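You operate a simulated robot arm through the tools that you are given. There is no shell and no other tool.

You are at the controls of a simulated robot arm. One attempt, no reset.

## Task
Clear the strainer and fit it back into the drain.
Fine: tip the scraps into the pink cup and rinse the glitter off under the running tap; the tap ends off.

Only the result counts: the job must be done as asked and must still hold three seconds after the hand-in. Knocking over, shifting, dropping, spilling or breaking anything else fails it.

## Robot
A 6-joint arm with a two-finger parallel gripper, fixed in place. Base frame: the origin is on the floor under the middle of its stand, x ahead of it, y to its left, z up. Units: m, degrees, N and s.
With the tool pointing down near the work surface it reaches from about 0.2 to 0.84 m from the base axis. Its first joint turns from -166.0 to 166.0 degrees. Payload 3.91 kg.
Tool frame: the origin (TCP) lies between the finger pads and is the grasp point; the fingertips stand 0.03 m ahead of it; z points along the fingers, y is the line along which they close. The gripper opens to 0.11 m. The fingers are 0.02 m wide and 0.01 m thick; the gripper's body (0.048 by 0.112 m) begins 0.055 m behind the TCP.
Orientation is that of the tool frame in the base frame, as [roll, pitch, yaw] about the fixed x, y, z axes, in that order (R = Rz(yaw) Ry(pitch) Rx(roll)). With the fingers straight down and closing along the base's y, the tool's x points along the base's -x, its y along +y and its z along -z.

## Interface
- The arm moves only by the tool nudge_tool. Its argument "series" is a list of rows, each an object (a shift or turn left out is 0, a gripper value left out holds the last) with "slide": the shift along the tool's x, y, z in mm, a list of three; "delta_rot": the turn, a rotation vector about the tool's x, y, z in degrees, a list of three; "claw": the closure, from 0 (fully open) to 1 (shut). In form: [{"slide": [dx, dy, dz], "delta_rot": [rx, ry, rz], "claw": claw}, ...]. A call has 1 to 20 rows; each row is the pose to reach, as a shift and turn from the pose commanded when the call began, along the tool's axes at that moment. Each row takes 0.2 s and may step no farther than 0.05 m and 8.6 degrees from the row before; otherwise, or with a gripper value out of range, the whole call is refused. A pose out of reach is approached as far as the arm can. The call stops where the force on the tool passes 90 N (or 10 N more than at its start, if that is more) or the arm is blocked; 0.2 s more then pass. The fingers move at their own pace (about 0.108 m/s each) and stop on an object; they squeeze with about 27 N. The grip force told is the motor's: it shows also when the fingers shut on nothing. Time passes only in rows, and 0.2 s behind the last, so rows that repeat a pose let the fingers close. It gives the time, the measured TCP pose, the force on the tool (base axes), the opening and the grip force at its end, in the units of the frame above (readings bear some noise), with the torque about the TCP (base axes, N m) and any sound that the robot's microphone picked up.
- Cameras (640 x 400 px; columns grow to the right, rows downward): "scene" is fixed at [0.3995, -0.5014, 1.6572]; the picture's right is [0.99, -0.11, 0.00], its down [-0.10, -0.93, -0.34] and it looks along [0.04, 0.34, -0.94] (base axes); focal length 278 px, centre (320, 200). "wrist" rides on the gripper at [0.077, 0.007, -0.114] in the tool frame; the picture's right is [-0.09, 1.00, 0.00], its down [-0.80, -0.07, -0.60] and it looks along [-0.59, -0.05, 0.80] (tool axes); focal length 270 px, centre (320, 200). There is no depth. A picture from a camera that has moved, and an enlarged one, comes with that camera's place and axes in the base frame and with its lens.
- camera(camera): a new picture of that camera. The clock stands still meanwhile.
- lift_body(by): slides the trunk up (or, below 0, down) by that many m; the arm rides with it, the base frame stays. It gives what a move gives, with no picture.
- close_up(camera, box): a new picture of the part [left, top, right, bottom] of that camera's present view, enlarged. The clock stands still meanwhile.
- finish_job(): hands the job in; it is judged then, once.

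Nothing tells you positions but the pictures and the camera data. Unless the task says otherwise, let go and move clear before handing in.

The tools are called after ">>>" as a command line: name --argument value ..., lists and objects as JSON in quotes. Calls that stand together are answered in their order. nudge_tool: Moves the arm, as the interface text tells. Its arguments: {"type":"object","properties":{"series":{"type":"array"}},"required":["series"]} The other tools are called the same way: lift_body (by) moves the trunk up or down; camera (camera) takes a picture; close_up (camera, box) takes an enlarged picture of a part of a camera's view; finish_job () hands the job in.

At the start:

```text
t: 0.0
ee_pos: [0.2387, -0.2694, 1.2998]
tool_rot: [179.9, -0.1, -180.0]
wrist_force: [0.5, -1.0, 0.7]
ft_torque: [-0.01, -0.01, 0.02]
width: 0.1097
grasp_force: 0.1
trunk travel left (down, up): [-0.45, 0.09]
```

scene: 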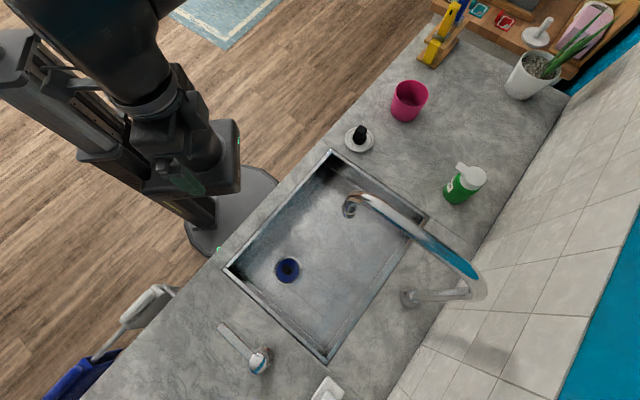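
wrist: 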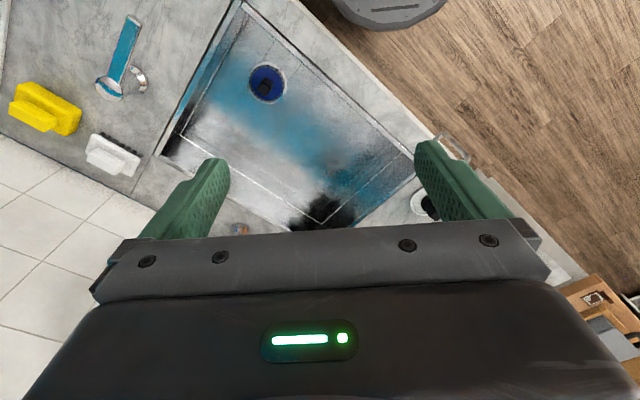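

I see a sink with a blue strainer in the drain, a pink cup on the counter, a tap with a lever handle, soap, and other items. First I'll take enlarged views to identify details.

>>> close_up --camera "scene" --box '[220, 220, 380, 320]'

>>> close_up --camera "scene" --box '[320, 160, 500, 320]'

>>> close_up --camera "scene" --box '[320, 40, 560, 220]'

>>> close_up --camera "wrist" --box '[160, 0, 440, 220]'

>>> close_up --camera "scene" --box '[180, 280, 380, 400]'

```text
4.00 times, centred on (300, 270) of scene
camera zoom: at [0.3995, -0.5014, 1.6572], right [0.99, -0.11, 0.0], down [-0.1, -0.93, -0.34], along [0.04, 0.34, -0.94], focal length 1111 px, centre (400, -80)
```

zoom: 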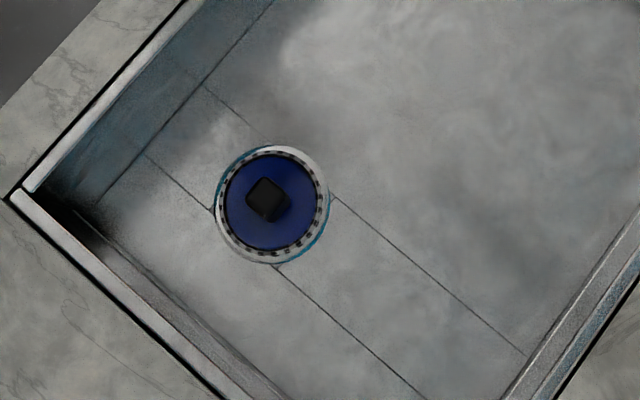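

```text
2.50 times, centred on (410, 240) of scene
camera zoom: at [0.3995, -0.5014, 1.6572], right [0.99, -0.11, 0.0], down [-0.1, -0.93, -0.34], along [0.04, 0.34, -0.94], focal length 694 px, centre (95, 100)
```

zoom: 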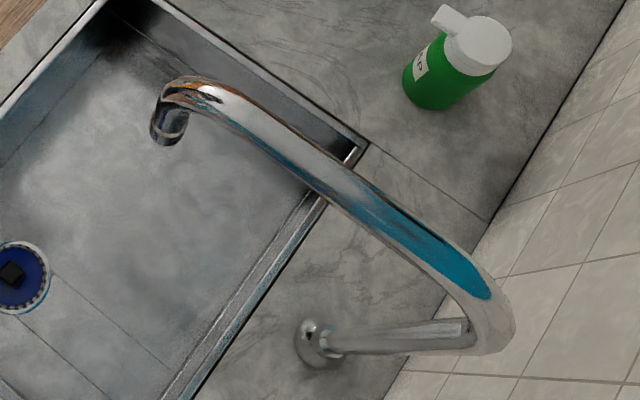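

```text
2.22 times, centred on (440, 130) of scene
camera zoom: at [0.3995, -0.5014, 1.6572], right [0.99, -0.11, 0.0], down [-0.1, -0.93, -0.34], along [0.04, 0.34, -0.94], focal length 617 px, centre (53, 356)
```

zoom: 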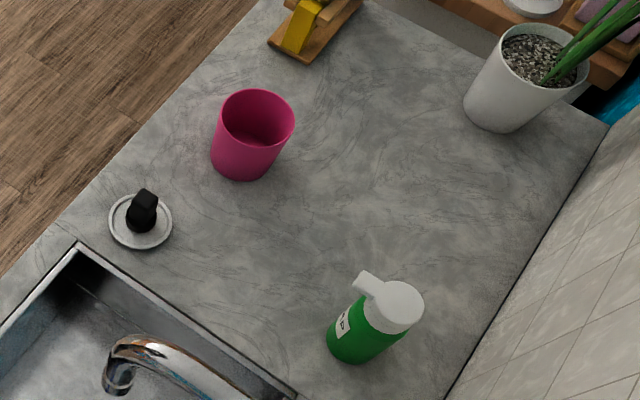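

```text
1.82 times, centred on (300, 110) of wrist
camera zoom: at [0.1612, -0.2626, 1.415], right [0.09, 1.0, 0.0], down [0.8, -0.07, 0.59], along [0.59, -0.05, -0.8], focal length 491 px, centre (356, 364)
```

zoom: 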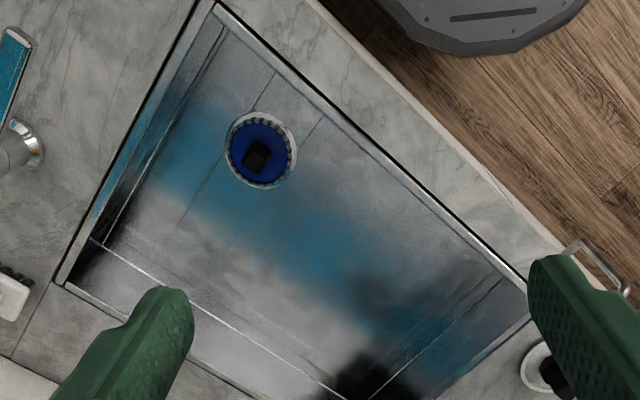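

```text
3.20 times, centred on (280, 340) of scene
camera zoom: at [0.3995, -0.5014, 1.6572], right [0.99, -0.11, 0.0], down [-0.1, -0.93, -0.34], along [0.04, 0.34, -0.94], focal length 888 px, centre (448, -248)
```

zoom: 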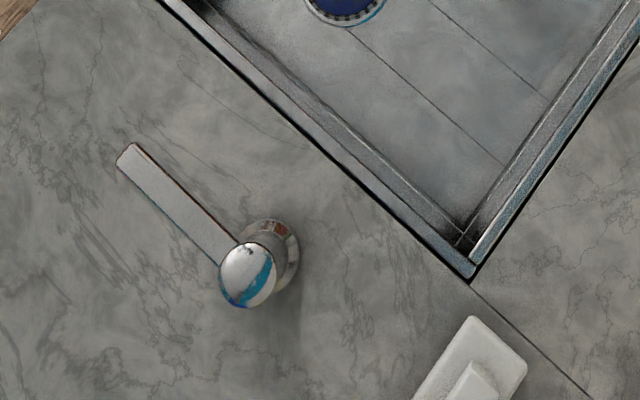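

The strainer (blue, black knob) sits in the drain near (0.31, -0.40, 0.77), the counter is at about z 0.885, the tap spout is over the sink, and a separate lever is near (0.25, -0.61). I'll move sideways at a safe height to look at the lever with the wrist camera.

>>> nudge_tool --series '[{"slide": [0, -45, 0]}, {"slide": [0, -90, 0]}, {"slide": [0, -135, 0]}, {"slide": [0, -180, 0]}, {"slide": [0, -215, 0]}]'

>>> camera --camera "wrist"

>>> camera --camera "scene"

```text
t: 1.2
ee_pos: [0.2411, -0.4833, 1.3004]
tool_rot: [180.0, 0.0, 180.0]
wrist_force: [-0.1, -0.7, -0.6]
ft_torque: [0.03, 0.0, 0.01]
width: 0.11
grasp_force: 0.0
trunk travel left (down, up): [-0.45, 0.09]
```

```text
taken
camera wrist: at [0.1641, -0.4772, 1.4157], right [0.09, 1.0, 0.0], down [0.8, -0.07, 0.59], along [0.59, -0.05, -0.81], focal length 270 px, centre (320, 200)
```

wrist: 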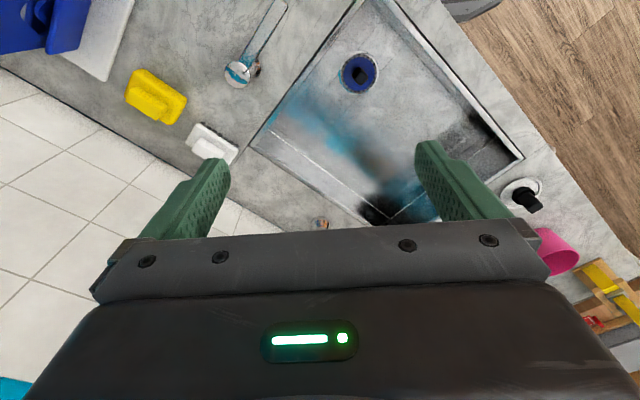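

```text
taken
```

scene: 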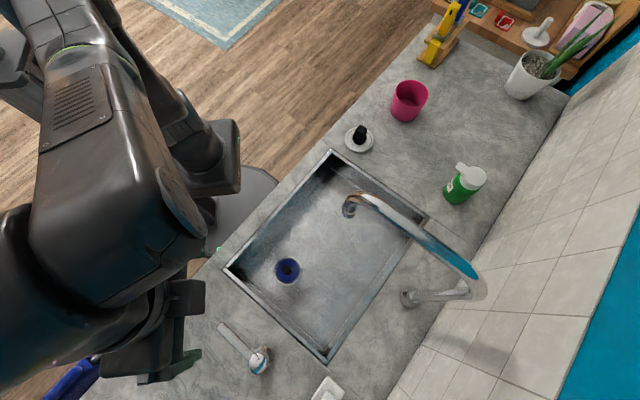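

The lever is in the wrist view at the upper left; I'll enlarge it and the strainer.

>>> close_up --camera "wrist" --box '[200, 0, 320, 100]'

>>> close_up --camera "wrist" --box '[320, 40, 400, 105]'

>>> close_up --camera "wrist" --box '[480, 150, 640, 300]'

```text
4.00 times, centred on (260, 50) of wrist
camera zoom: at [0.1641, -0.4772, 1.4157], right [0.09, 1.0, 0.0], down [0.8, -0.07, 0.59], along [0.59, -0.05, -0.81], focal length 1081 px, centre (560, 800)
```

zoom: 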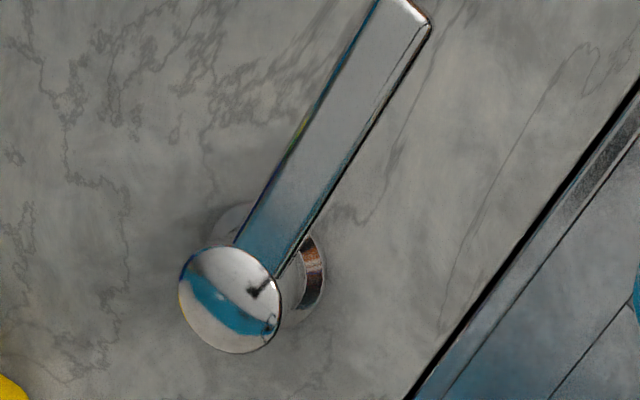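

```text
6.15 times, centred on (360, 72) of wrist
camera zoom: at [0.1641, -0.4772, 1.4157], right [0.09, 1.0, 0.0], down [0.8, -0.07, 0.59], along [0.59, -0.05, -0.81], focal length 1663 px, centre (74, 985)
```

zoom: 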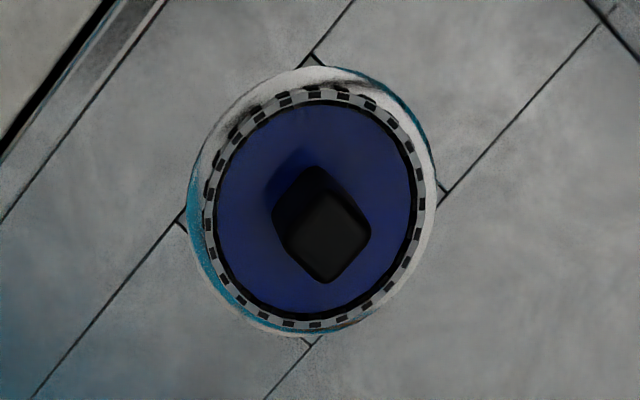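

```text
2.67 times, centred on (560, 225) of wrist
camera zoom: at [0.1641, -0.4772, 1.4157], right [0.09, 1.0, 0.0], down [0.8, -0.07, 0.59], along [0.59, -0.05, -0.81], focal length 721 px, centre (-320, 133)
```

zoom: 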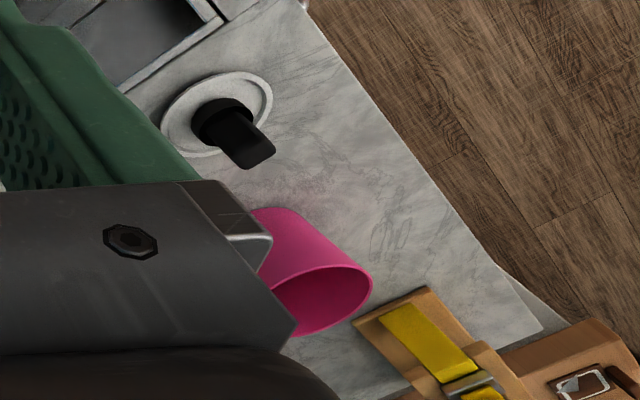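

The drain holds a blue slotted basket with a black knob (strainer); a black stopper sits on a saucer as another object. I'll lower the trunk so that I can view the lever and strainer from nearer.

>>> lift_body --by -0.2

>>> camera --camera "wrist"

>>> camera --camera "scene"

```text
t: 3.4
ee_pos: [0.2421, -0.482, 1.1017]
tool_rot: [-180.0, -0.1, 180.0]
wrist_force: [-0.4, 0.2, -0.4]
ft_torque: [0.0, -0.01, 0.0]
width: 0.1102
grasp_force: 0.1
trunk travel left (down, up): [-0.25, 0.29]
```

```text
taken
camera wrist: at [0.1637, -0.4751, 1.2165], right [0.09, 1.0, 0.0], down [0.8, -0.07, 0.59], along [0.59, -0.05, -0.8], focal length 270 px, centre (320, 200)
```

wrist: 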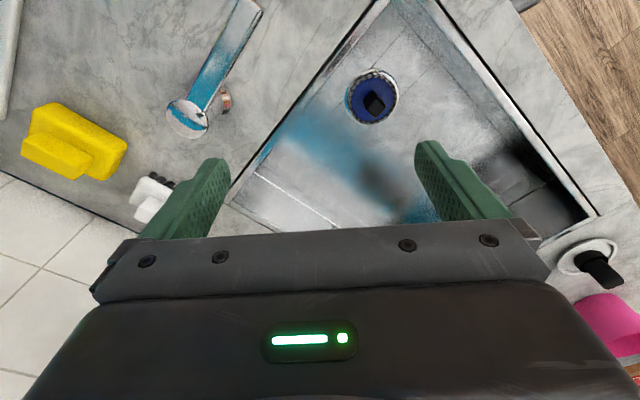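

```text
taken
```

scene: 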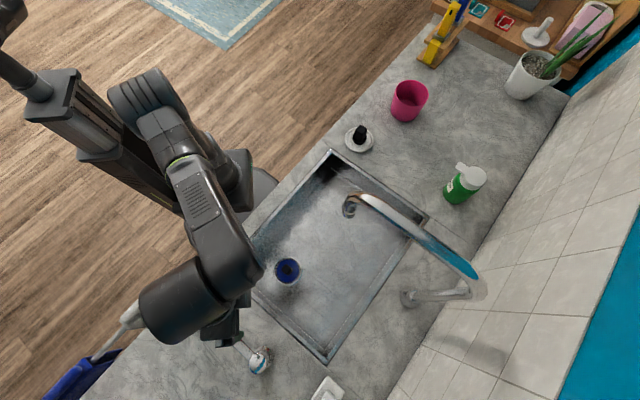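

The view is closer now. I'll enlarge the lever and strainer again.

>>> close_up --camera "wrist" --box '[140, 0, 280, 150]'

>>> close_up --camera "wrist" --box '[330, 60, 420, 130]'

```text
2.67 times, centred on (210, 75) of wrist
camera zoom: at [0.1637, -0.4751, 1.2165], right [0.09, 1.0, 0.0], down [0.8, -0.07, 0.59], along [0.59, -0.05, -0.8], focal length 721 px, centre (613, 533)
```

zoom: 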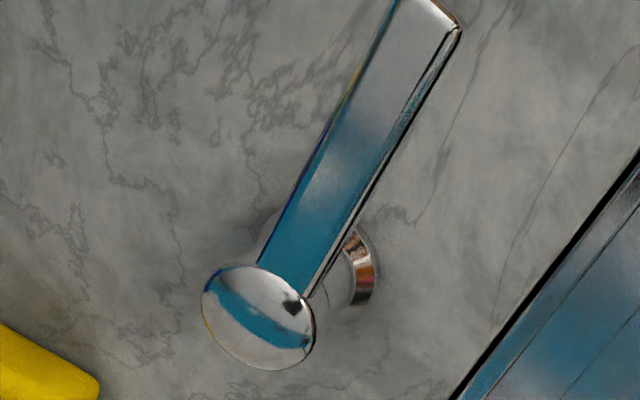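

```text
5.71 times, centred on (375, 95) of wrist
camera zoom: at [0.1637, -0.4751, 1.2165], right [0.09, 1.0, 0.0], down [0.8, -0.07, 0.59], along [0.59, -0.05, -0.8], focal length 1544 px, centre (6, 800)
```

zoom: 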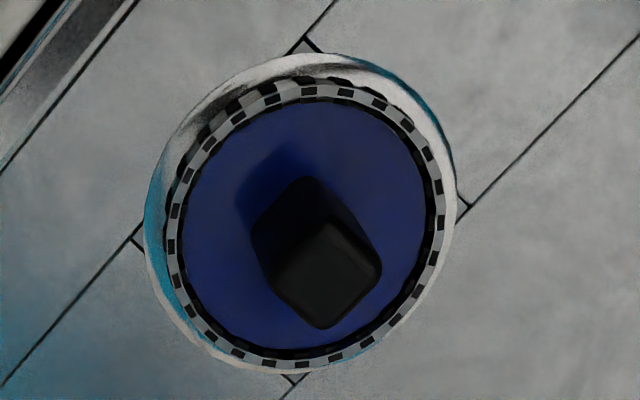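

The lever is a blade on a capped post pointing away from the sink axis; strainer knob is a square block aligned with the sink. I'll move closer above the drain to inspect for scraps and glitter.

>>> nudge_tool --series '[{"slide": [10, 30, 30]}, {"slide": [20, 60, 60]}, {"slide": [35, 92, 90]}]'

>>> camera --camera "wrist"

>>> close_up --camera "wrist" --box '[260, 110, 380, 190]'

```text
t: 4.2
ee_pos: [0.2065, -0.3877, 1.0098]
tool_rot: [-180.0, 0.0, -179.9]
wrist_force: [0.5, -0.7, -1.1]
ft_torque: [0.0, 0.02, 0.0]
width: 0.1098
grasp_force: 0.1
trunk travel left (down, up): [-0.25, 0.29]
```

```text
taken
camera wrist: at [0.1295, -0.3807, 1.1237], right [0.09, 1.0, 0.0], down [0.8, -0.07, 0.59], along [0.59, -0.05, -0.8], focal length 270 px, centre (320, 200)
```

wrist: 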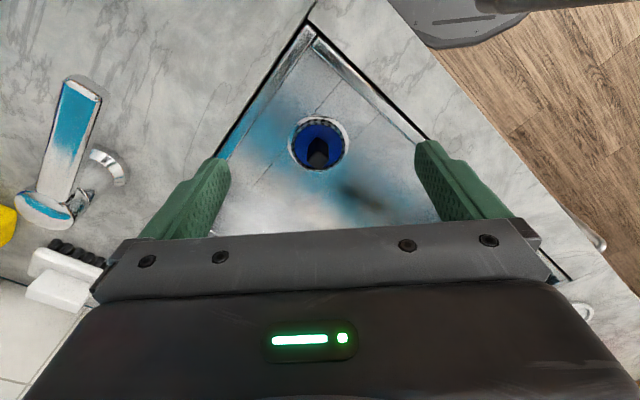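

```text
5.00 times, centred on (320, 150) of wrist
camera zoom: at [0.1295, -0.3807, 1.1237], right [0.09, 1.0, 0.0], down [0.8, -0.07, 0.59], along [0.59, -0.05, -0.8], focal length 1351 px, centre (320, 450)
```

zoom: 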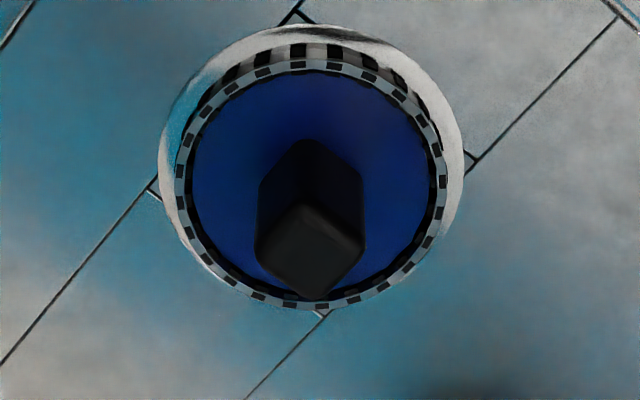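

The basket interior is visible with slots around its wall. Let me check the other items so I don't misidentify the strainer.

>>> close_up --camera "scene" --box '[420, 0, 640, 120]'

>>> close_up --camera "scene" --box '[335, 110, 395, 160]'

>>> close_up --camera "scene" --box '[255, 245, 319, 290]'

>>> close_up --camera "scene" --box '[370, 60, 450, 130]'

>>> close_up --camera "scene" --box '[325, 180, 425, 240]'

```text
2.91 times, centred on (530, 60) of scene
camera zoom: at [0.3995, -0.5014, 1.6572], right [0.99, -0.11, 0.0], down [-0.1, -0.93, -0.34], along [0.04, 0.34, -0.94], focal length 808 px, centre (-291, 607)
```

zoom: 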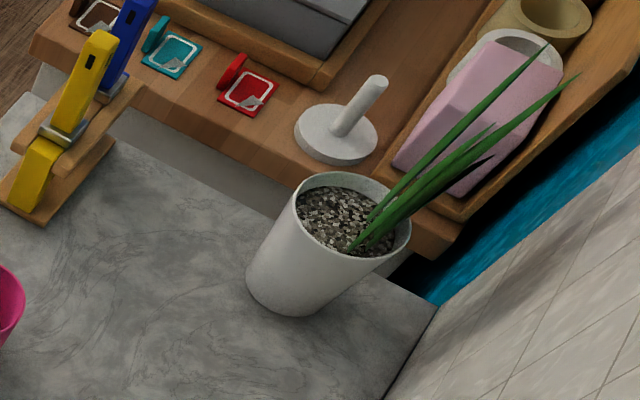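

```text
8.00 times, centred on (365, 135) of scene
camera zoom: at [0.3995, -0.5014, 1.6572], right [0.99, -0.11, 0.0], down [-0.1, -0.93, -0.34], along [0.04, 0.34, -0.94], focal length 2221 px, centre (-40, 720)
```

zoom: 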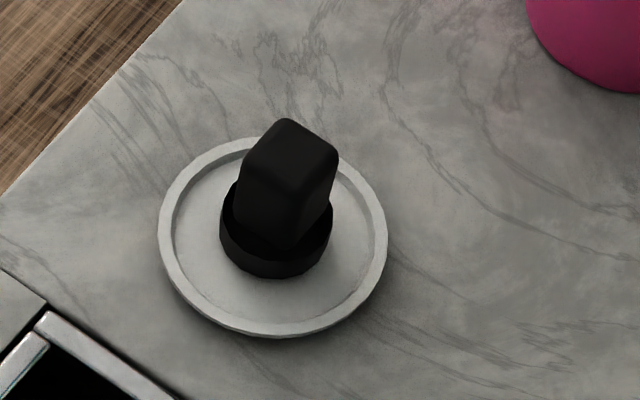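

```text
8.89 times, centred on (287, 268) of scene
camera zoom: at [0.3995, -0.5014, 1.6572], right [0.99, -0.11, 0.0], down [-0.1, -0.93, -0.34], along [0.04, 0.34, -0.94], focal length 2468 px, centre (613, -400)
```

zoom: 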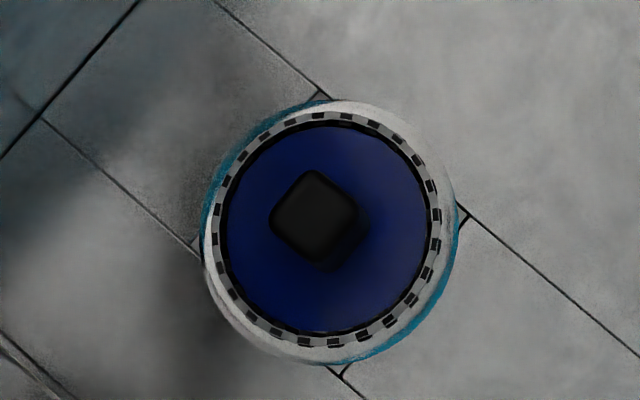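

```text
5.71 times, centred on (410, 95) of scene
camera zoom: at [0.3995, -0.5014, 1.6572], right [0.99, -0.11, 0.0], down [-0.1, -0.93, -0.34], along [0.04, 0.34, -0.94], focal length 1587 px, centre (-194, 800)
```

zoom: 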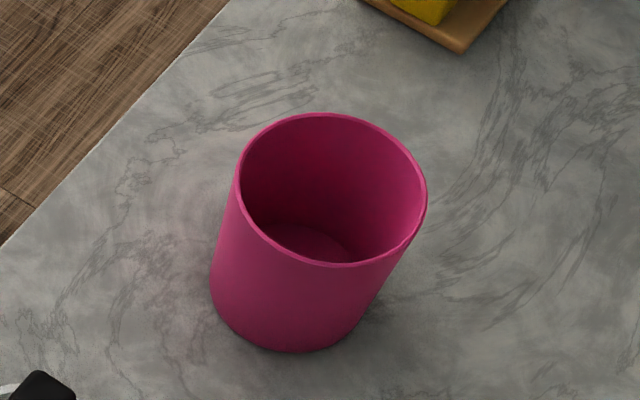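

```text
6.40 times, centred on (375, 210) of scene
camera zoom: at [0.3995, -0.5014, 1.6572], right [0.99, -0.11, 0.0], down [-0.1, -0.93, -0.34], along [0.04, 0.34, -0.94], focal length 1777 px, centre (-32, 136)
```

zoom: 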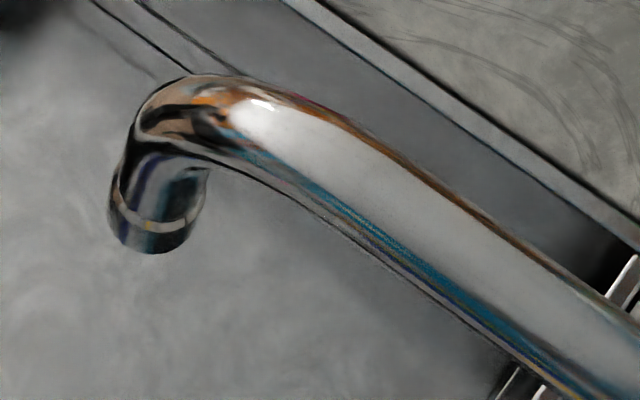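

Pink cup near (0.745, 0.057), rim about z 0.973; lever cap near (0.247, -0.616, 0.952) with the blade tip near (0.160, -0.533, 0.944). I'll enlarge the lever in the current view to see how it turns.

>>> close_up --camera "wrist" --box '[0, 60, 160, 260]'

```text
2.00 times, centred on (80, 160) of wrist
camera zoom: at [0.1295, -0.3807, 1.1237], right [0.09, 1.0, 0.0], down [0.8, -0.07, 0.59], along [0.59, -0.05, -0.8], focal length 541 px, centre (800, 280)
```

zoom: 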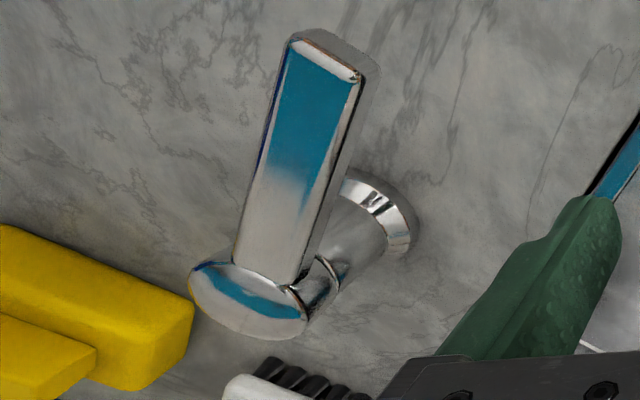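

The lever's top section has a seam around the post, so it likely swings about the vertical post. I'll rotate the tool so its closing axis is across the blade (also square with the sink) and move above the blade.

>>> nudge_tool --series '[{"slide": [0, 0, -10], "delta_rot": [0, 0, 8]}, {"slide": [0, -20, -20], "delta_rot": [0, 0, 16]}, {"slide": [0, -50, -30], "delta_rot": [0, 0, 24]}, {"slide": [0, -90, -30], "delta_rot": [0, 0, 32]}, {"slide": [10, -130, -30], "delta_rot": [0, 0, 40]}, {"slide": [21, -169, -30], "delta_rot": [0, 0, 46], "claw": 0.4}, {"slide": [21, -169, -30], "delta_rot": [0, 0, 46], "claw": 0.4}]'

>>> camera --camera "wrist"

>>> camera --camera "scene"

```text
t: 5.8
ee_pos: [0.1853, -0.5621, 1.0416]
tool_rot: [-180.0, 0.0, 133.9]
wrist_force: [0.5, 0.6, -0.2]
ft_torque: [-0.01, 0.0, 0.01]
width: 0.0659
grasp_force: 0.0
trunk travel left (down, up): [-0.25, 0.29]
```

```text
taken
camera wrist: at [0.1365, -0.5021, 1.1556], right [0.78, 0.63, 0.0], down [0.51, -0.63, 0.59], along [0.37, -0.46, -0.8], focal length 270 px, centre (320, 200)
```

wrist: 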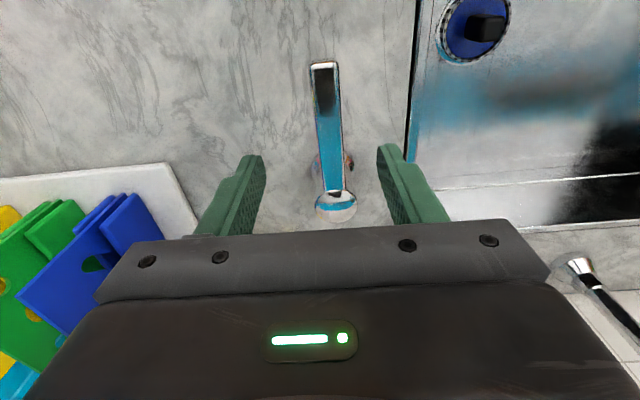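

```text
taken
```

scene: 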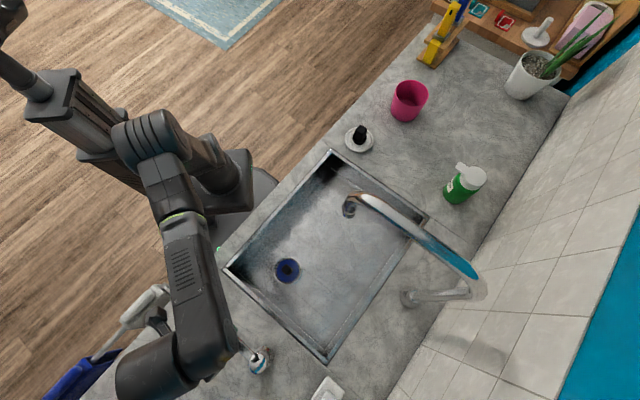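

The lever is centred between the fingers. I'll descend to straddle the blade with the fingertips just below it.

>>> nudge_tool --series '[{"slide": [0, 7, 32]}, {"slide": [0, 7, 64]}, {"slide": [0, 7, 94]}]'

>>> camera --camera "wrist"

```text
t: 6.6
ee_pos: [0.1887, -0.5574, 0.948]
tool_rot: [179.9, 0.0, 134.0]
wrist_force: [-0.2, 0.6, 0.5]
ft_torque: [0.01, 0.0, 0.02]
width: 0.0659
grasp_force: 0.0
trunk travel left (down, up): [-0.25, 0.29]
```

```text
taken
camera wrist: at [0.1394, -0.4967, 1.0638], right [0.78, 0.63, 0.0], down [0.51, -0.63, 0.59], along [0.37, -0.46, -0.8], focal length 270 px, centre (320, 200)
```

wrist: 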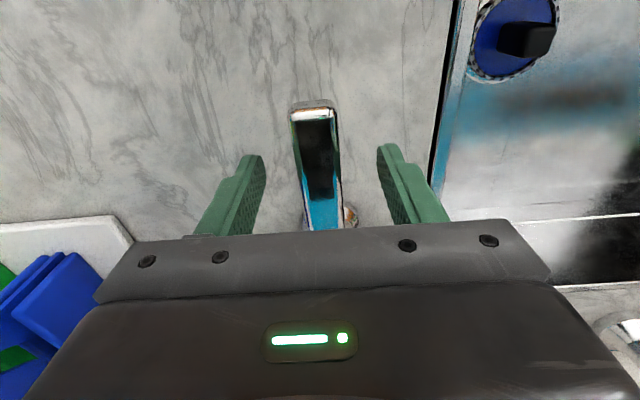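

The blade sits between the fingers. I'll push gently toward the sink side (+tool y) to see whether it yields.

>>> nudge_tool --series '[{"slide": [0, 8, 0]}, {"slide": [0, 14, 0]}, {"slide": [0, 18, 0]}, {"slide": [0, 21, 0]}, {"slide": [0, 24, 0]}]'

>>> camera --camera "wrist"

```text
t: 7.8
ee_pos: [0.2062, -0.5393, 0.948]
tool_rot: [-179.9, 0.1, 133.9]
wrist_force: [-5.2, -8.0, -0.2]
ft_torque: [0.06, 0.01, 0.16]
width: 0.0705
grasp_force: 4.2
trunk travel left (down, up): [-0.25, 0.29]
```

```text
taken
camera wrist: at [0.1571, -0.4788, 1.0627], right [0.78, 0.63, 0.0], down [0.51, -0.63, 0.59], along [0.37, -0.46, -0.8], focal length 270 px, centre (320, 200)
```

wrist: 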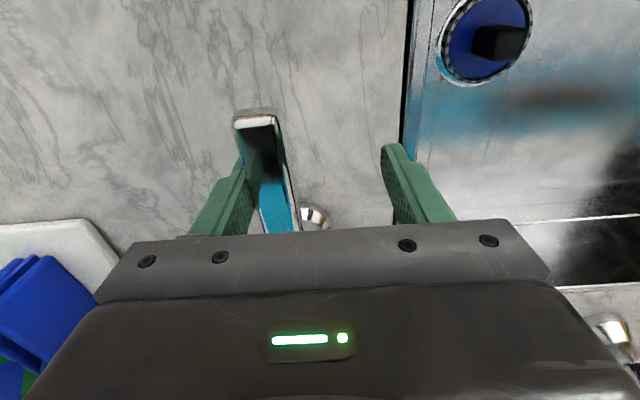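

The blade did not move under about 9 N in that direction. I'll try the other direction gently.

>>> nudge_tool --series '[{"slide": [0, -20, 0]}, {"slide": [0, -36, 0]}, {"slide": [0, -43, 0]}, {"slide": [0, -47, 0]}, {"slide": [0, -50, 0]}, {"slide": [0, -53, 0]}]'

>>> camera --camera "wrist"

```text
t: 9.2
ee_pos: [0.1677, -0.574, 0.9481]
tool_rot: [-180.0, -0.1, 134.0]
wrist_force: [1.1, -0.1, -0.4]
ft_torque: [-0.02, -0.01, 0.01]
width: 0.0662
grasp_force: 0.0
trunk travel left (down, up): [-0.25, 0.29]
```

```text
taken
camera wrist: at [0.1201, -0.5141, 1.063], right [0.78, 0.63, 0.0], down [0.51, -0.63, 0.59], along [0.37, -0.46, -0.8], focal length 270 px, centre (320, 200)
```

wrist: 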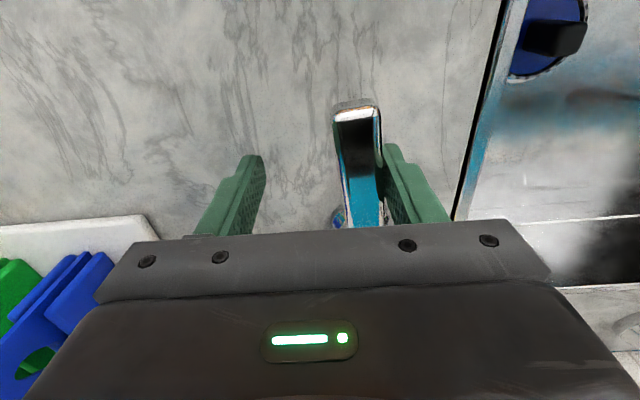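

There is no clear resistance yet. I'll push a bit more in this direction.

>>> nudge_tool --series '[{"slide": [0, -4, 0]}, {"slide": [0, -8, 0]}, {"slide": [0, -12, 0]}]'

>>> camera --camera "wrist"

```text
t: 10.0
ee_pos: [0.1617, -0.5823, 0.9478]
tool_rot: [-179.9, -0.1, 134.0]
wrist_force: [-0.5, -0.7, -0.5]
ft_torque: [-0.02, 0.02, 0.02]
width: 0.0659
grasp_force: 0.1
trunk travel left (down, up): [-0.25, 0.29]
```

```text
taken
camera wrist: at [0.1115, -0.5214, 1.0628], right [0.78, 0.63, 0.0], down [0.51, -0.63, 0.59], along [0.37, -0.46, -0.8], focal length 270 px, centre (320, 200)
```

wrist: 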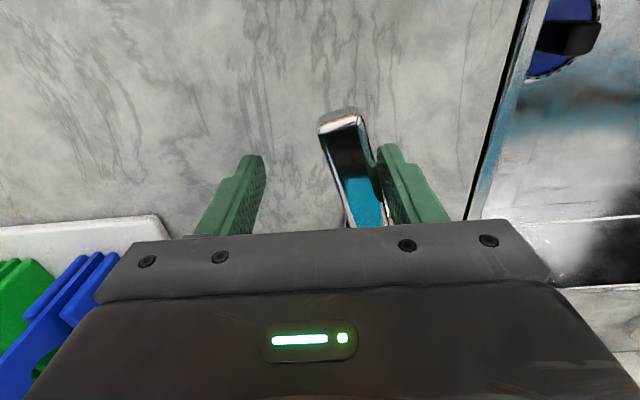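

The blade swings freely this way (counter-clockwise from above toward −u). I'll check the scene for flowing water.

>>> close_up --camera "scene" --box '[300, 160, 460, 280]'

>>> camera --camera "scene"

```text
3.33 times, centred on (380, 220) of scene
camera zoom: at [0.3995, -0.5014, 1.6572], right [0.99, -0.11, 0.0], down [-0.1, -0.93, -0.34], along [0.04, 0.34, -0.94], focal length 926 px, centre (120, 133)
```

zoom: 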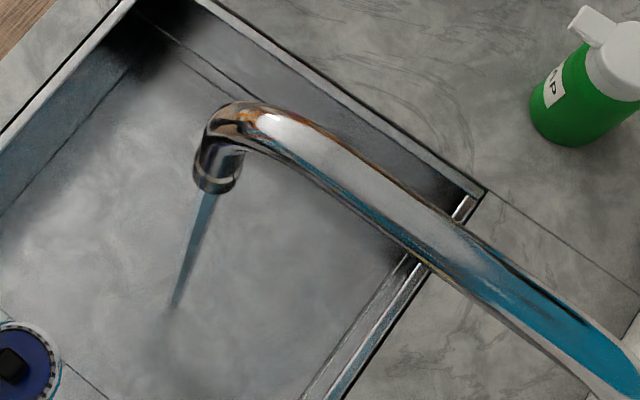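

```text
taken
```

scene: 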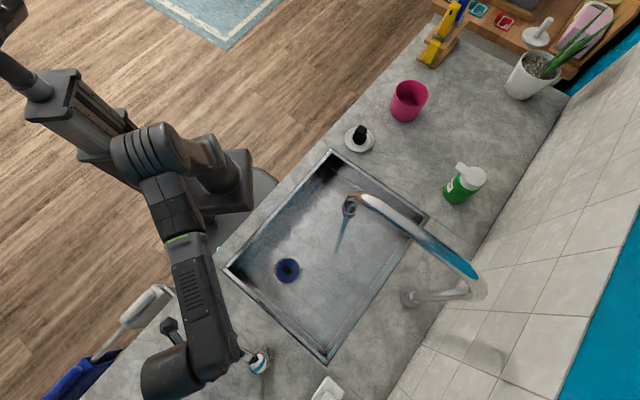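

Water is flowing in a thin stream at about (0.467, -0.36), spout end near z 1.15. I'll swing the lever farther around its post for a full stream.

>>> nudge_tool --series '[{"slide": [-4.4, -8.5, 0], "delta_rot": [0, 0, -6]}, {"slide": [-9.7, -16.5, 0], "delta_rot": [0, 0, -12]}, {"slide": [-15.7, -23.9, 0], "delta_rot": [0, 0, -18]}, {"slide": [-22.5, -30.6, 0], "delta_rot": [0, 0, -24]}]'

>>> camera --camera "wrist"

>>> close_up --camera "scene" --box '[300, 160, 460, 280]'

```text
t: 11.0
ee_pos: [0.1534, -0.6204, 0.948]
tool_rot: [180.0, -0.1, 158.0]
wrist_force: [0.4, -0.2, 0.2]
ft_torque: [0.0, -0.02, 0.02]
width: 0.0658
grasp_force: 0.0
trunk travel left (down, up): [-0.25, 0.29]
```

```text
taken
camera wrist: at [0.0837, -0.5848, 1.0632], right [0.45, 0.89, 0.0], down [0.72, -0.37, 0.59], along [0.53, -0.27, -0.8], focal length 270 px, centre (320, 200)
```

wrist: 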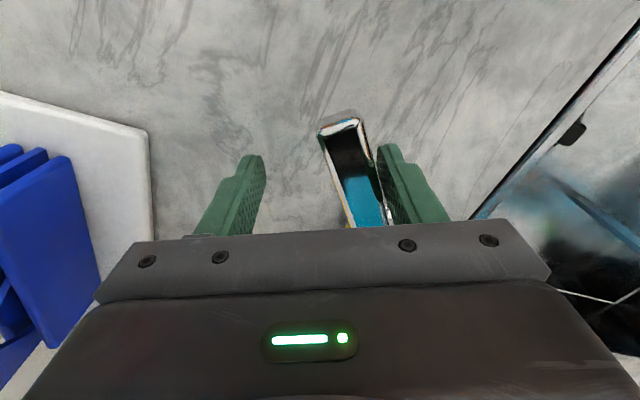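

```text
3.33 times, centred on (380, 220) of scene
camera zoom: at [0.3995, -0.5014, 1.6572], right [0.99, -0.11, 0.0], down [-0.1, -0.93, -0.34], along [0.04, 0.34, -0.94], focal length 926 px, centre (120, 133)
```

zoom: 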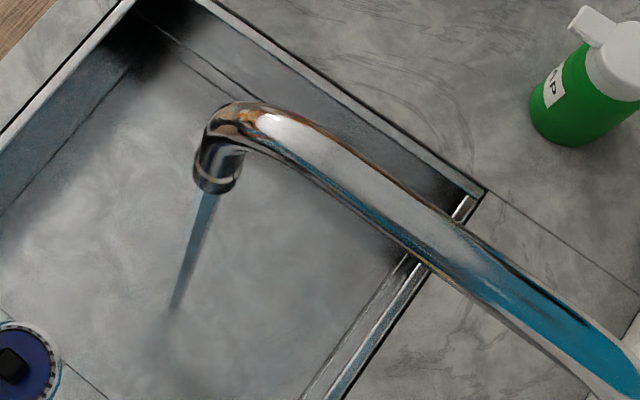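

The stream is on; I'll open a bit further with the same rigid swing to be safe.

>>> nudge_tool --series '[{"slide": [-4.4, -8.5, 0], "delta_rot": [0, 0, -6]}, {"slide": [-9.7, -16.5, 0], "delta_rot": [0, 0, -12]}, {"slide": [-15.7, -23.9, 0], "delta_rot": [0, 0, -18]}]'

>>> camera --camera "wrist"

>>> camera --camera "scene"

```text
t: 11.8
ee_pos: [0.1594, -0.6498, 0.9459]
tool_rot: [180.0, 0.1, 176.1]
wrist_force: [0.6, 0.2, 1.3]
ft_torque: [0.05, -0.01, 0.0]
width: 0.0657
grasp_force: 0.1
trunk travel left (down, up): [-0.25, 0.29]
```

```text
taken
camera wrist: at [0.083, -0.6372, 1.0615], right [0.16, 0.99, 0.0], down [0.79, -0.13, 0.59], along [0.59, -0.09, -0.8], focal length 270 px, centre (320, 200)
```

wrist: 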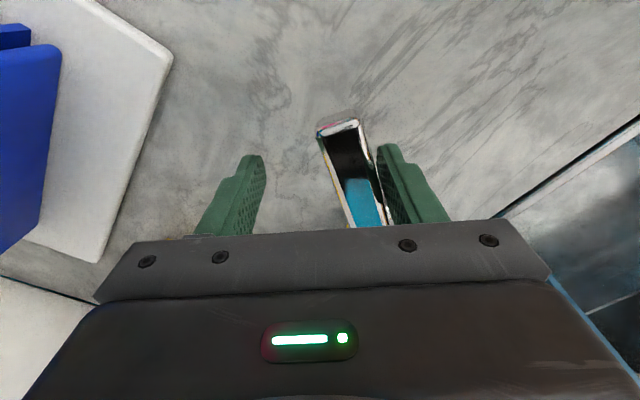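

```text
taken
```

scene: 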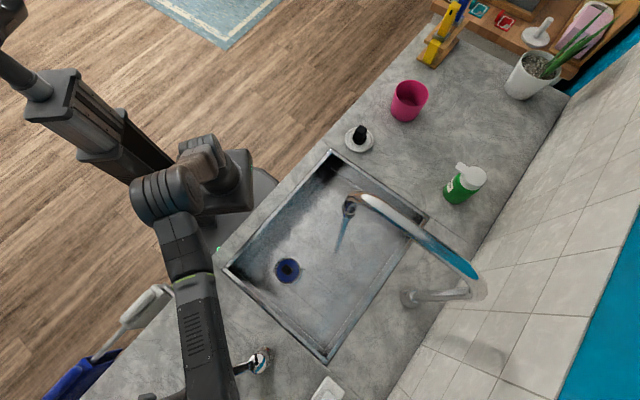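

The tap is open. I'll lift off the lever, then carry the tool to above the strainer while turning it so the camera is on the outer side (handy for tipping later).

>>> nudge_tool --series '[{"slide": [0, 0, -50]}, {"slide": [0, 0, -100], "delta_rot": [0, 0, -8]}, {"slide": [-8.1, 16.2, -100], "delta_rot": [0, 0, -16]}, {"slide": [-16.3, 32.4, -100], "delta_rot": [0, 0, -24]}, {"slide": [-24.4, 48.6, -100], "delta_rot": [0, 0, -32]}, {"slide": [-32.6, 64.8, -100], "delta_rot": [0, 0, -40]}, {"slide": [-40.7, 81, -100], "delta_rot": [0, 0, -48]}, {"slide": [-48.9, 97.2, -100], "delta_rot": [0, 0, -56]}, {"slide": [-57, 113.4, -100], "delta_rot": [0, 0, -64]}, {"slide": [-65.2, 129.7, -100], "delta_rot": [0, 0, -72]}]'

>>> camera --camera "scene"

>>> camera --camera "wrist"

```text
t: 14.0
ee_pos: [0.2354, -0.5224, 1.0483]
tool_rot: [180.0, 0.0, -111.8]
wrist_force: [-0.1, 0.1, 0.0]
ft_torque: [0.01, -0.02, -0.01]
width: 0.066
grasp_force: 0.1
trunk travel left (down, up): [-0.25, 0.29]
```

```text
taken
```

scene: 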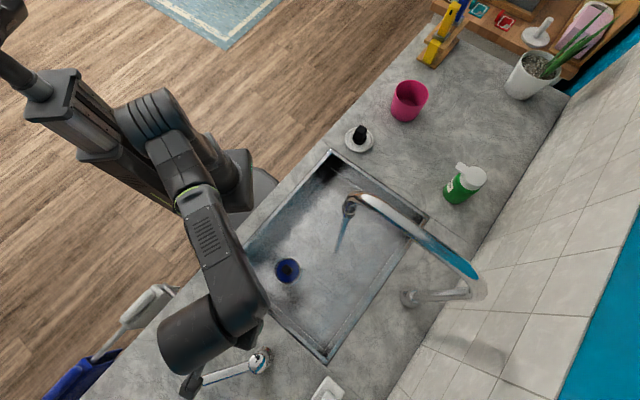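

```text
taken
camera wrist: at [0.1994, -0.5916, 1.1626], right [-0.89, 0.45, 0.0], down [0.36, 0.72, 0.59], along [0.27, 0.53, -0.8], focal length 270 px, centre (320, 200)
```

wrist: 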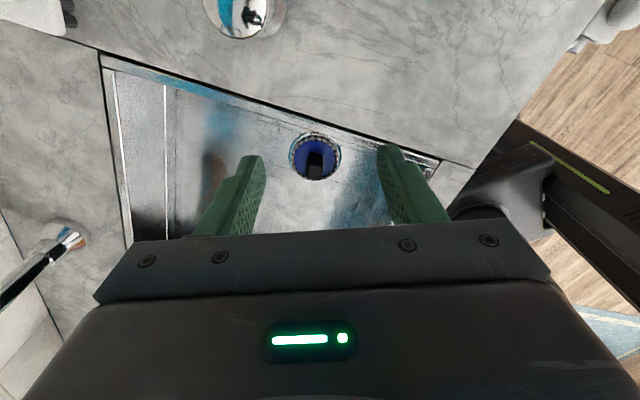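

The strainer is visible ahead. I'll continue turning and centre the tool above it.

>>> nudge_tool --series '[{"slide": [-17.5, -2.6, 0], "delta_rot": [0, 0, -8.2]}, {"slide": [-35, -5.3, 0], "delta_rot": [0, 0, -16.4]}, {"slide": [-52.6, -7.9, 0], "delta_rot": [0, 0, -24.6]}, {"slide": [-70, -10.5, 0], "delta_rot": [0, 0, -32.8]}, {"slide": [-87.7, -13.1, 0], "delta_rot": [0, 0, -41]}, {"slide": [-105, -15.8, 0], "delta_rot": [0, 0, -49.2]}, {"slide": [-122.8, -18.4, 0], "delta_rot": [0, 0, -57.5]}, {"slide": [-140.3, -21, 0], "delta_rot": [0, 0, -65.8]}]'

>>> camera --camera "wrist"

>>> camera --camera "scene"

```text
t: 15.8
ee_pos: [0.358, -0.3425, 1.0458]
tool_rot: [179.1, 0.0, -48.1]
wrist_force: [0.1, 0.3, -0.4]
ft_torque: [-0.04, -0.03, 0.0]
width: 0.0659
grasp_force: 0.0
out of reach, approached as far as the arm can: row 7, 8
trunk travel left (down, up): [-0.25, 0.29]
```

```text
taken
camera wrist: at [0.4051, -0.4034, 1.1603], right [-0.8, -0.6, 0.01], down [-0.48, 0.65, 0.59], along [-0.36, 0.47, -0.81], focal length 270 px, centre (320, 200)
```

wrist: 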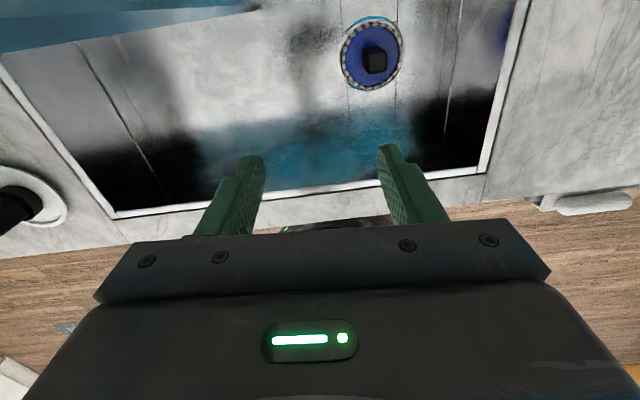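

```text
taken
```

scene: 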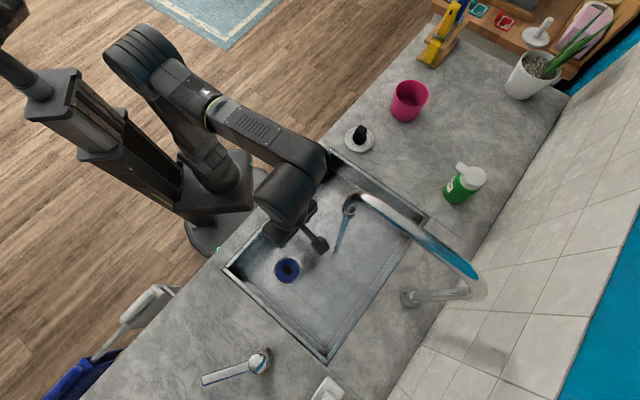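

A wrist joint limit stopped the turn slightly short and the tool drifted to (0.358, -0.343); nothing was touched. I'll unwind a little and see where the commanded pose lies before choosing the other turning direction.

>>> nudge_tool --series '[{"slide": [0, 0, 0], "delta_rot": [0, 0, 8]}, {"slide": [0, 0, 0], "delta_rot": [0, 0, 16]}, {"slide": [0, 0, 0], "delta_rot": [0, 0, 24]}]'

```text
t: 16.6
ee_pos: [0.3584, -0.3446, 1.0432]
tool_rot: [-180.0, 0.1, -70.2]
wrist_force: [0.1, -0.9, -0.6]
ft_torque: [0.02, -0.01, 0.02]
width: 0.0661
grasp_force: 0.1
trunk travel left (down, up): [-0.25, 0.29]
```

The pose stays consistent. I'll move over the strainer while turning clockwise (the long way) to reach the other alignment.

>>> nudge_tool --series '[{"slide": [12, 22, 0], "delta_rot": [0, 0, 8.4]}, {"slide": [24, 44, 0], "delta_rot": [0, 0, 16.8]}, {"slide": [34.8, 66.8, 0], "delta_rot": [0, 0, 25.2]}, {"slide": [34.8, 66.8, 0], "delta_rot": [0, 0, 33.6]}, {"slide": [34.8, 66.8, 0], "delta_rot": [0, 0, 42]}, {"slide": [34.8, 66.8, 0], "delta_rot": [0, 0, 50.4]}, {"slide": [34.8, 66.8, 0], "delta_rot": [0, 0, 58.8]}, {"slide": [34.8, 66.8, 0], "delta_rot": [0, 0, 67.2]}, {"slide": [34.8, 66.8, 0], "delta_rot": [0, 0, 75.6]}, {"slide": [34.8, 66.8, 0], "delta_rot": [0, 0, 84]}, {"slide": [34.8, 66.8, 0], "delta_rot": [0, 0, 92.4]}, {"slide": [34.8, 66.8, 0], "delta_rot": [0, 0, 100.8]}, {"slide": [34.8, 66.8, 0], "delta_rot": [0, 0, 109.2]}, {"slide": [34.8, 66.8, 0], "delta_rot": [0, 0, 117.6]}, {"slide": [34.8, 66.8, 0], "delta_rot": [0, 0, 126]}, {"slide": [34.8, 66.8, 0], "delta_rot": [0, 0, 134.4]}, {"slide": [34.8, 66.8, 0], "delta_rot": [0, 0, 142.8]}]'

>>> camera --camera "wrist"

```text
t: 20.2
ee_pos: [0.3085, -0.4014, 1.0443]
tool_rot: [179.9, 0.1, 146.8]
wrist_force: [0.2, 0.3, -0.8]
ft_torque: [0.0, 0.02, 0.0]
width: 0.0659
grasp_force: 0.0
trunk travel left (down, up): [-0.25, 0.29]
```

```text
taken
camera wrist: at [0.2463, -0.3528, 1.1591], right [0.62, 0.79, 0.0], down [0.63, -0.5, 0.59], along [0.47, -0.37, -0.8], focal length 270 px, centre (320, 200)
```

wrist: 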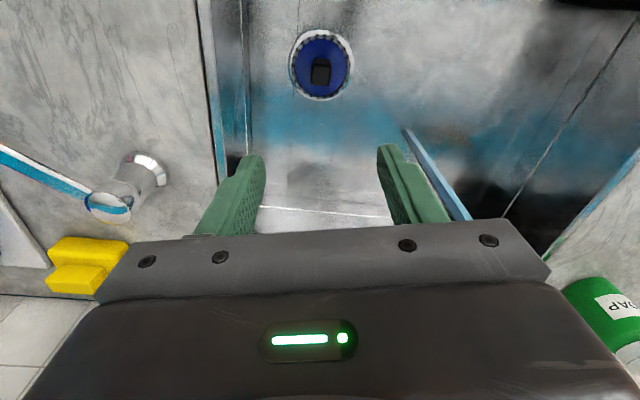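

Now I'll continue the turn to align with the sink at heading 44°.

>>> nudge_tool --series '[{"delta_rot": [0, 0, 7.9]}, {"delta_rot": [0, 0, 15.8]}, {"delta_rot": [0, 0, 23.7]}, {"delta_rot": [0, 0, 31.6]}, {"delta_rot": [0, 0, 39.5]}, {"delta_rot": [0, 0, 47.4]}, {"delta_rot": [0, 0, 55.3]}, {"delta_rot": [0, 0, 63.2]}, {"delta_rot": [0, 0, 71.1]}, {"delta_rot": [0, 0, 79]}, {"delta_rot": [0, 0, 86.9]}, {"delta_rot": [0, 0, 94.8]}, {"delta_rot": [0, 0, 102.7]}]'

>>> camera --camera "wrist"

>>> camera --camera "scene"

```text
t: 23.0
ee_pos: [0.3075, -0.4002, 1.045]
tool_rot: [180.0, 0.0, 44.2]
wrist_force: [0.2, -0.6, 0.1]
ft_torque: [-0.03, 0.01, 0.02]
width: 0.0658
grasp_force: 0.1
trunk travel left (down, up): [-0.25, 0.29]
```

```text
taken
camera wrist: at [0.3674, -0.3513, 1.1596], right [0.63, -0.78, 0.0], down [-0.62, -0.51, 0.59], along [-0.46, -0.38, -0.8], focal length 270 px, centre (320, 200)
```

wrist: 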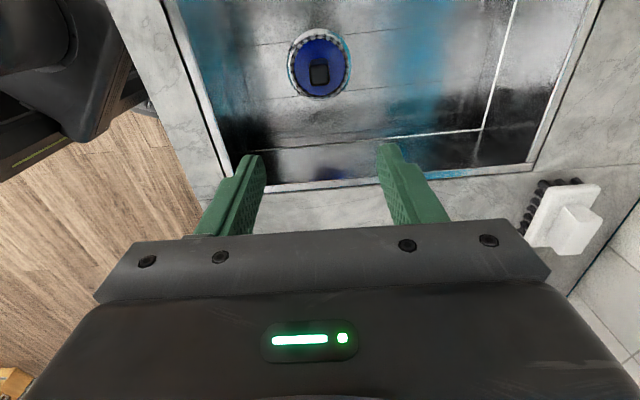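

```text
taken
```

scene: 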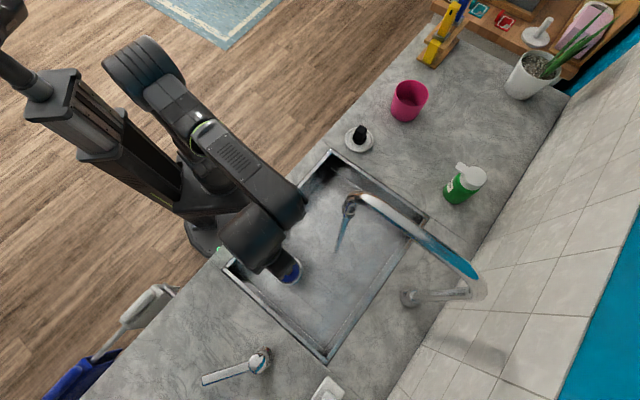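

Aligned at heading 44°, directly above the strainer. I'll enlarge the strainer to measure its position.

>>> close_up --camera "wrist" --box '[280, 20, 360, 105]'

```text
4.71 times, centred on (320, 62) of wrist
camera zoom: at [0.3674, -0.3513, 1.1596], right [0.63, -0.78, 0.0], down [-0.62, -0.51, 0.59], along [-0.46, -0.38, -0.8], focal length 1272 px, centre (320, 847)
```

zoom: 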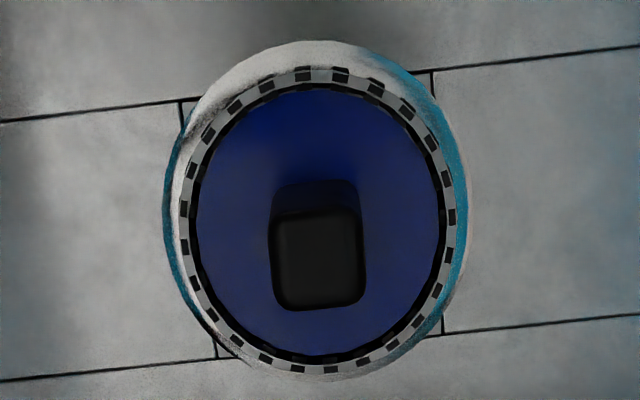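

The knob top is about z 0.790 at (0.307, -0.399), sink floor near z 0.733. I'm well centred; I'll descend to just above the knob and check.

>>> nudge_tool --series '[{"slide": [0, 0, 45]}, {"slide": [0, 0, 90]}, {"slide": [0, 0, 135]}, {"slide": [0, 0, 170]}, {"slide": [0, 0, 200]}]'

>>> camera --camera "wrist"

>>> close_up --camera "scene" --box '[200, 160, 400, 320]'

```text
t: 24.2
ee_pos: [0.3088, -0.4014, 0.8438]
tool_rot: [-180.0, 0.0, 44.3]
wrist_force: [0.5, 0.0, -0.5]
ft_torque: [0.03, 0.0, -0.01]
width: 0.0659
grasp_force: 0.1
trunk travel left (down, up): [-0.25, 0.29]
```

```text
taken
camera wrist: at [0.3678, -0.3535, 0.9587], right [0.63, -0.77, 0.0], down [-0.62, -0.51, 0.59], along [-0.46, -0.38, -0.8], focal length 270 px, centre (320, 200)
```

wrist: 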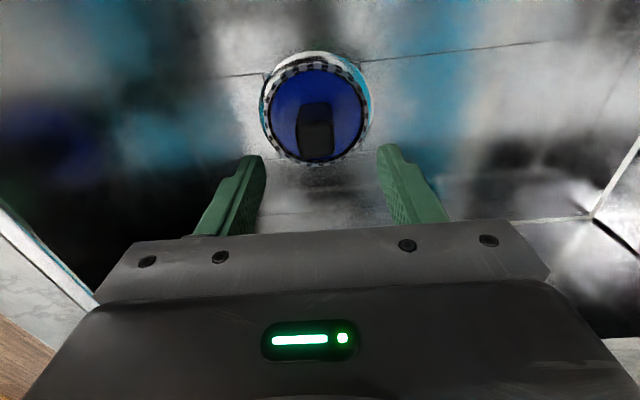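

```text
2.50 times, centred on (300, 240) of scene
camera zoom: at [0.3995, -0.5014, 1.6572], right [0.99, -0.11, 0.0], down [-0.1, -0.93, -0.34], along [0.04, 0.34, -0.94], focal length 694 px, centre (370, 100)
```

zoom: 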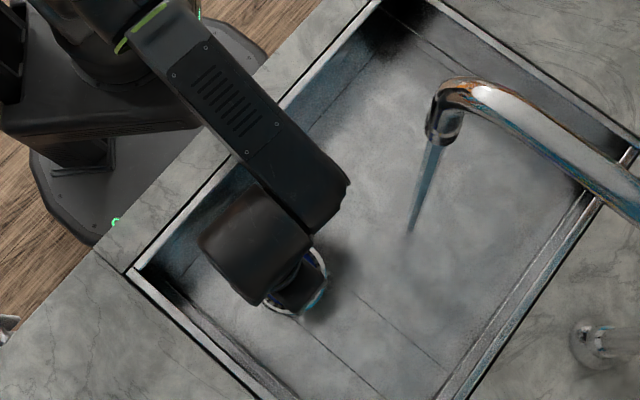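

The knob is centred between the fingers. I'll enlarge to check depth and the strainer contents.

>>> close_up --camera "wrist" --box '[240, 40, 400, 180]'

```text
2.86 times, centred on (320, 110) of wrist
camera zoom: at [0.3678, -0.3535, 0.9587], right [0.63, -0.77, 0.0], down [-0.62, -0.51, 0.59], along [-0.46, -0.38, -0.8], focal length 772 px, centre (320, 457)
```

zoom: 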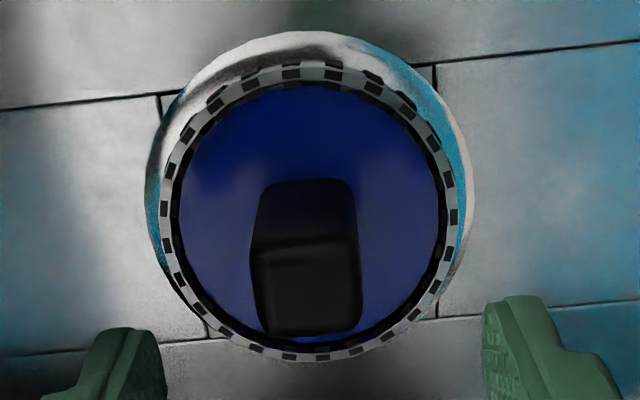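

The knob spans z ≈ 0.753–0.793. I'll descend so the fingertips stop a few mm above the blue surface and close on the knob.

>>> nudge_tool --series '[{"slide": [0, 0, 20]}, {"slide": [0, 0, 36]}, {"slide": [0, 0, 48]}, {"slide": [0, 0, 51]}]'

>>> close_up --camera "wrist" --box '[200, 80, 440, 240]'

```text
t: 25.2
ee_pos: [0.3071, -0.3992, 0.7946]
tool_rot: [-180.0, 0.0, 44.3]
wrist_force: [0.2, -0.5, -0.2]
ft_torque: [-0.01, 0.01, -0.02]
width: 0.0662
grasp_force: 0.0
trunk travel left (down, up): [-0.25, 0.29]
```

```text
2.50 times, centred on (320, 160) of wrist
camera zoom: at [0.3665, -0.3511, 0.9087], right [0.63, -0.77, 0.0], down [-0.62, -0.51, 0.59], along [-0.46, -0.38, -0.8], focal length 676 px, centre (320, 300)
```

zoom: 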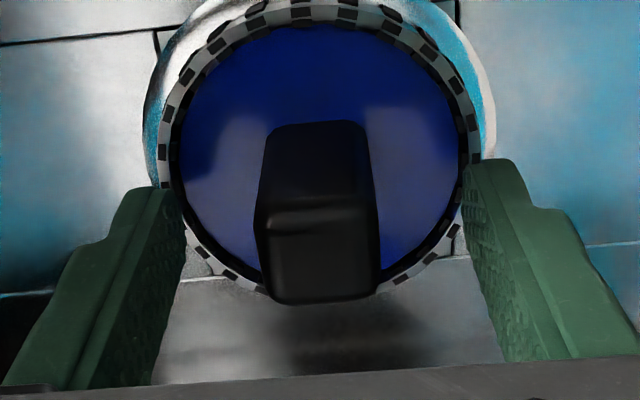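

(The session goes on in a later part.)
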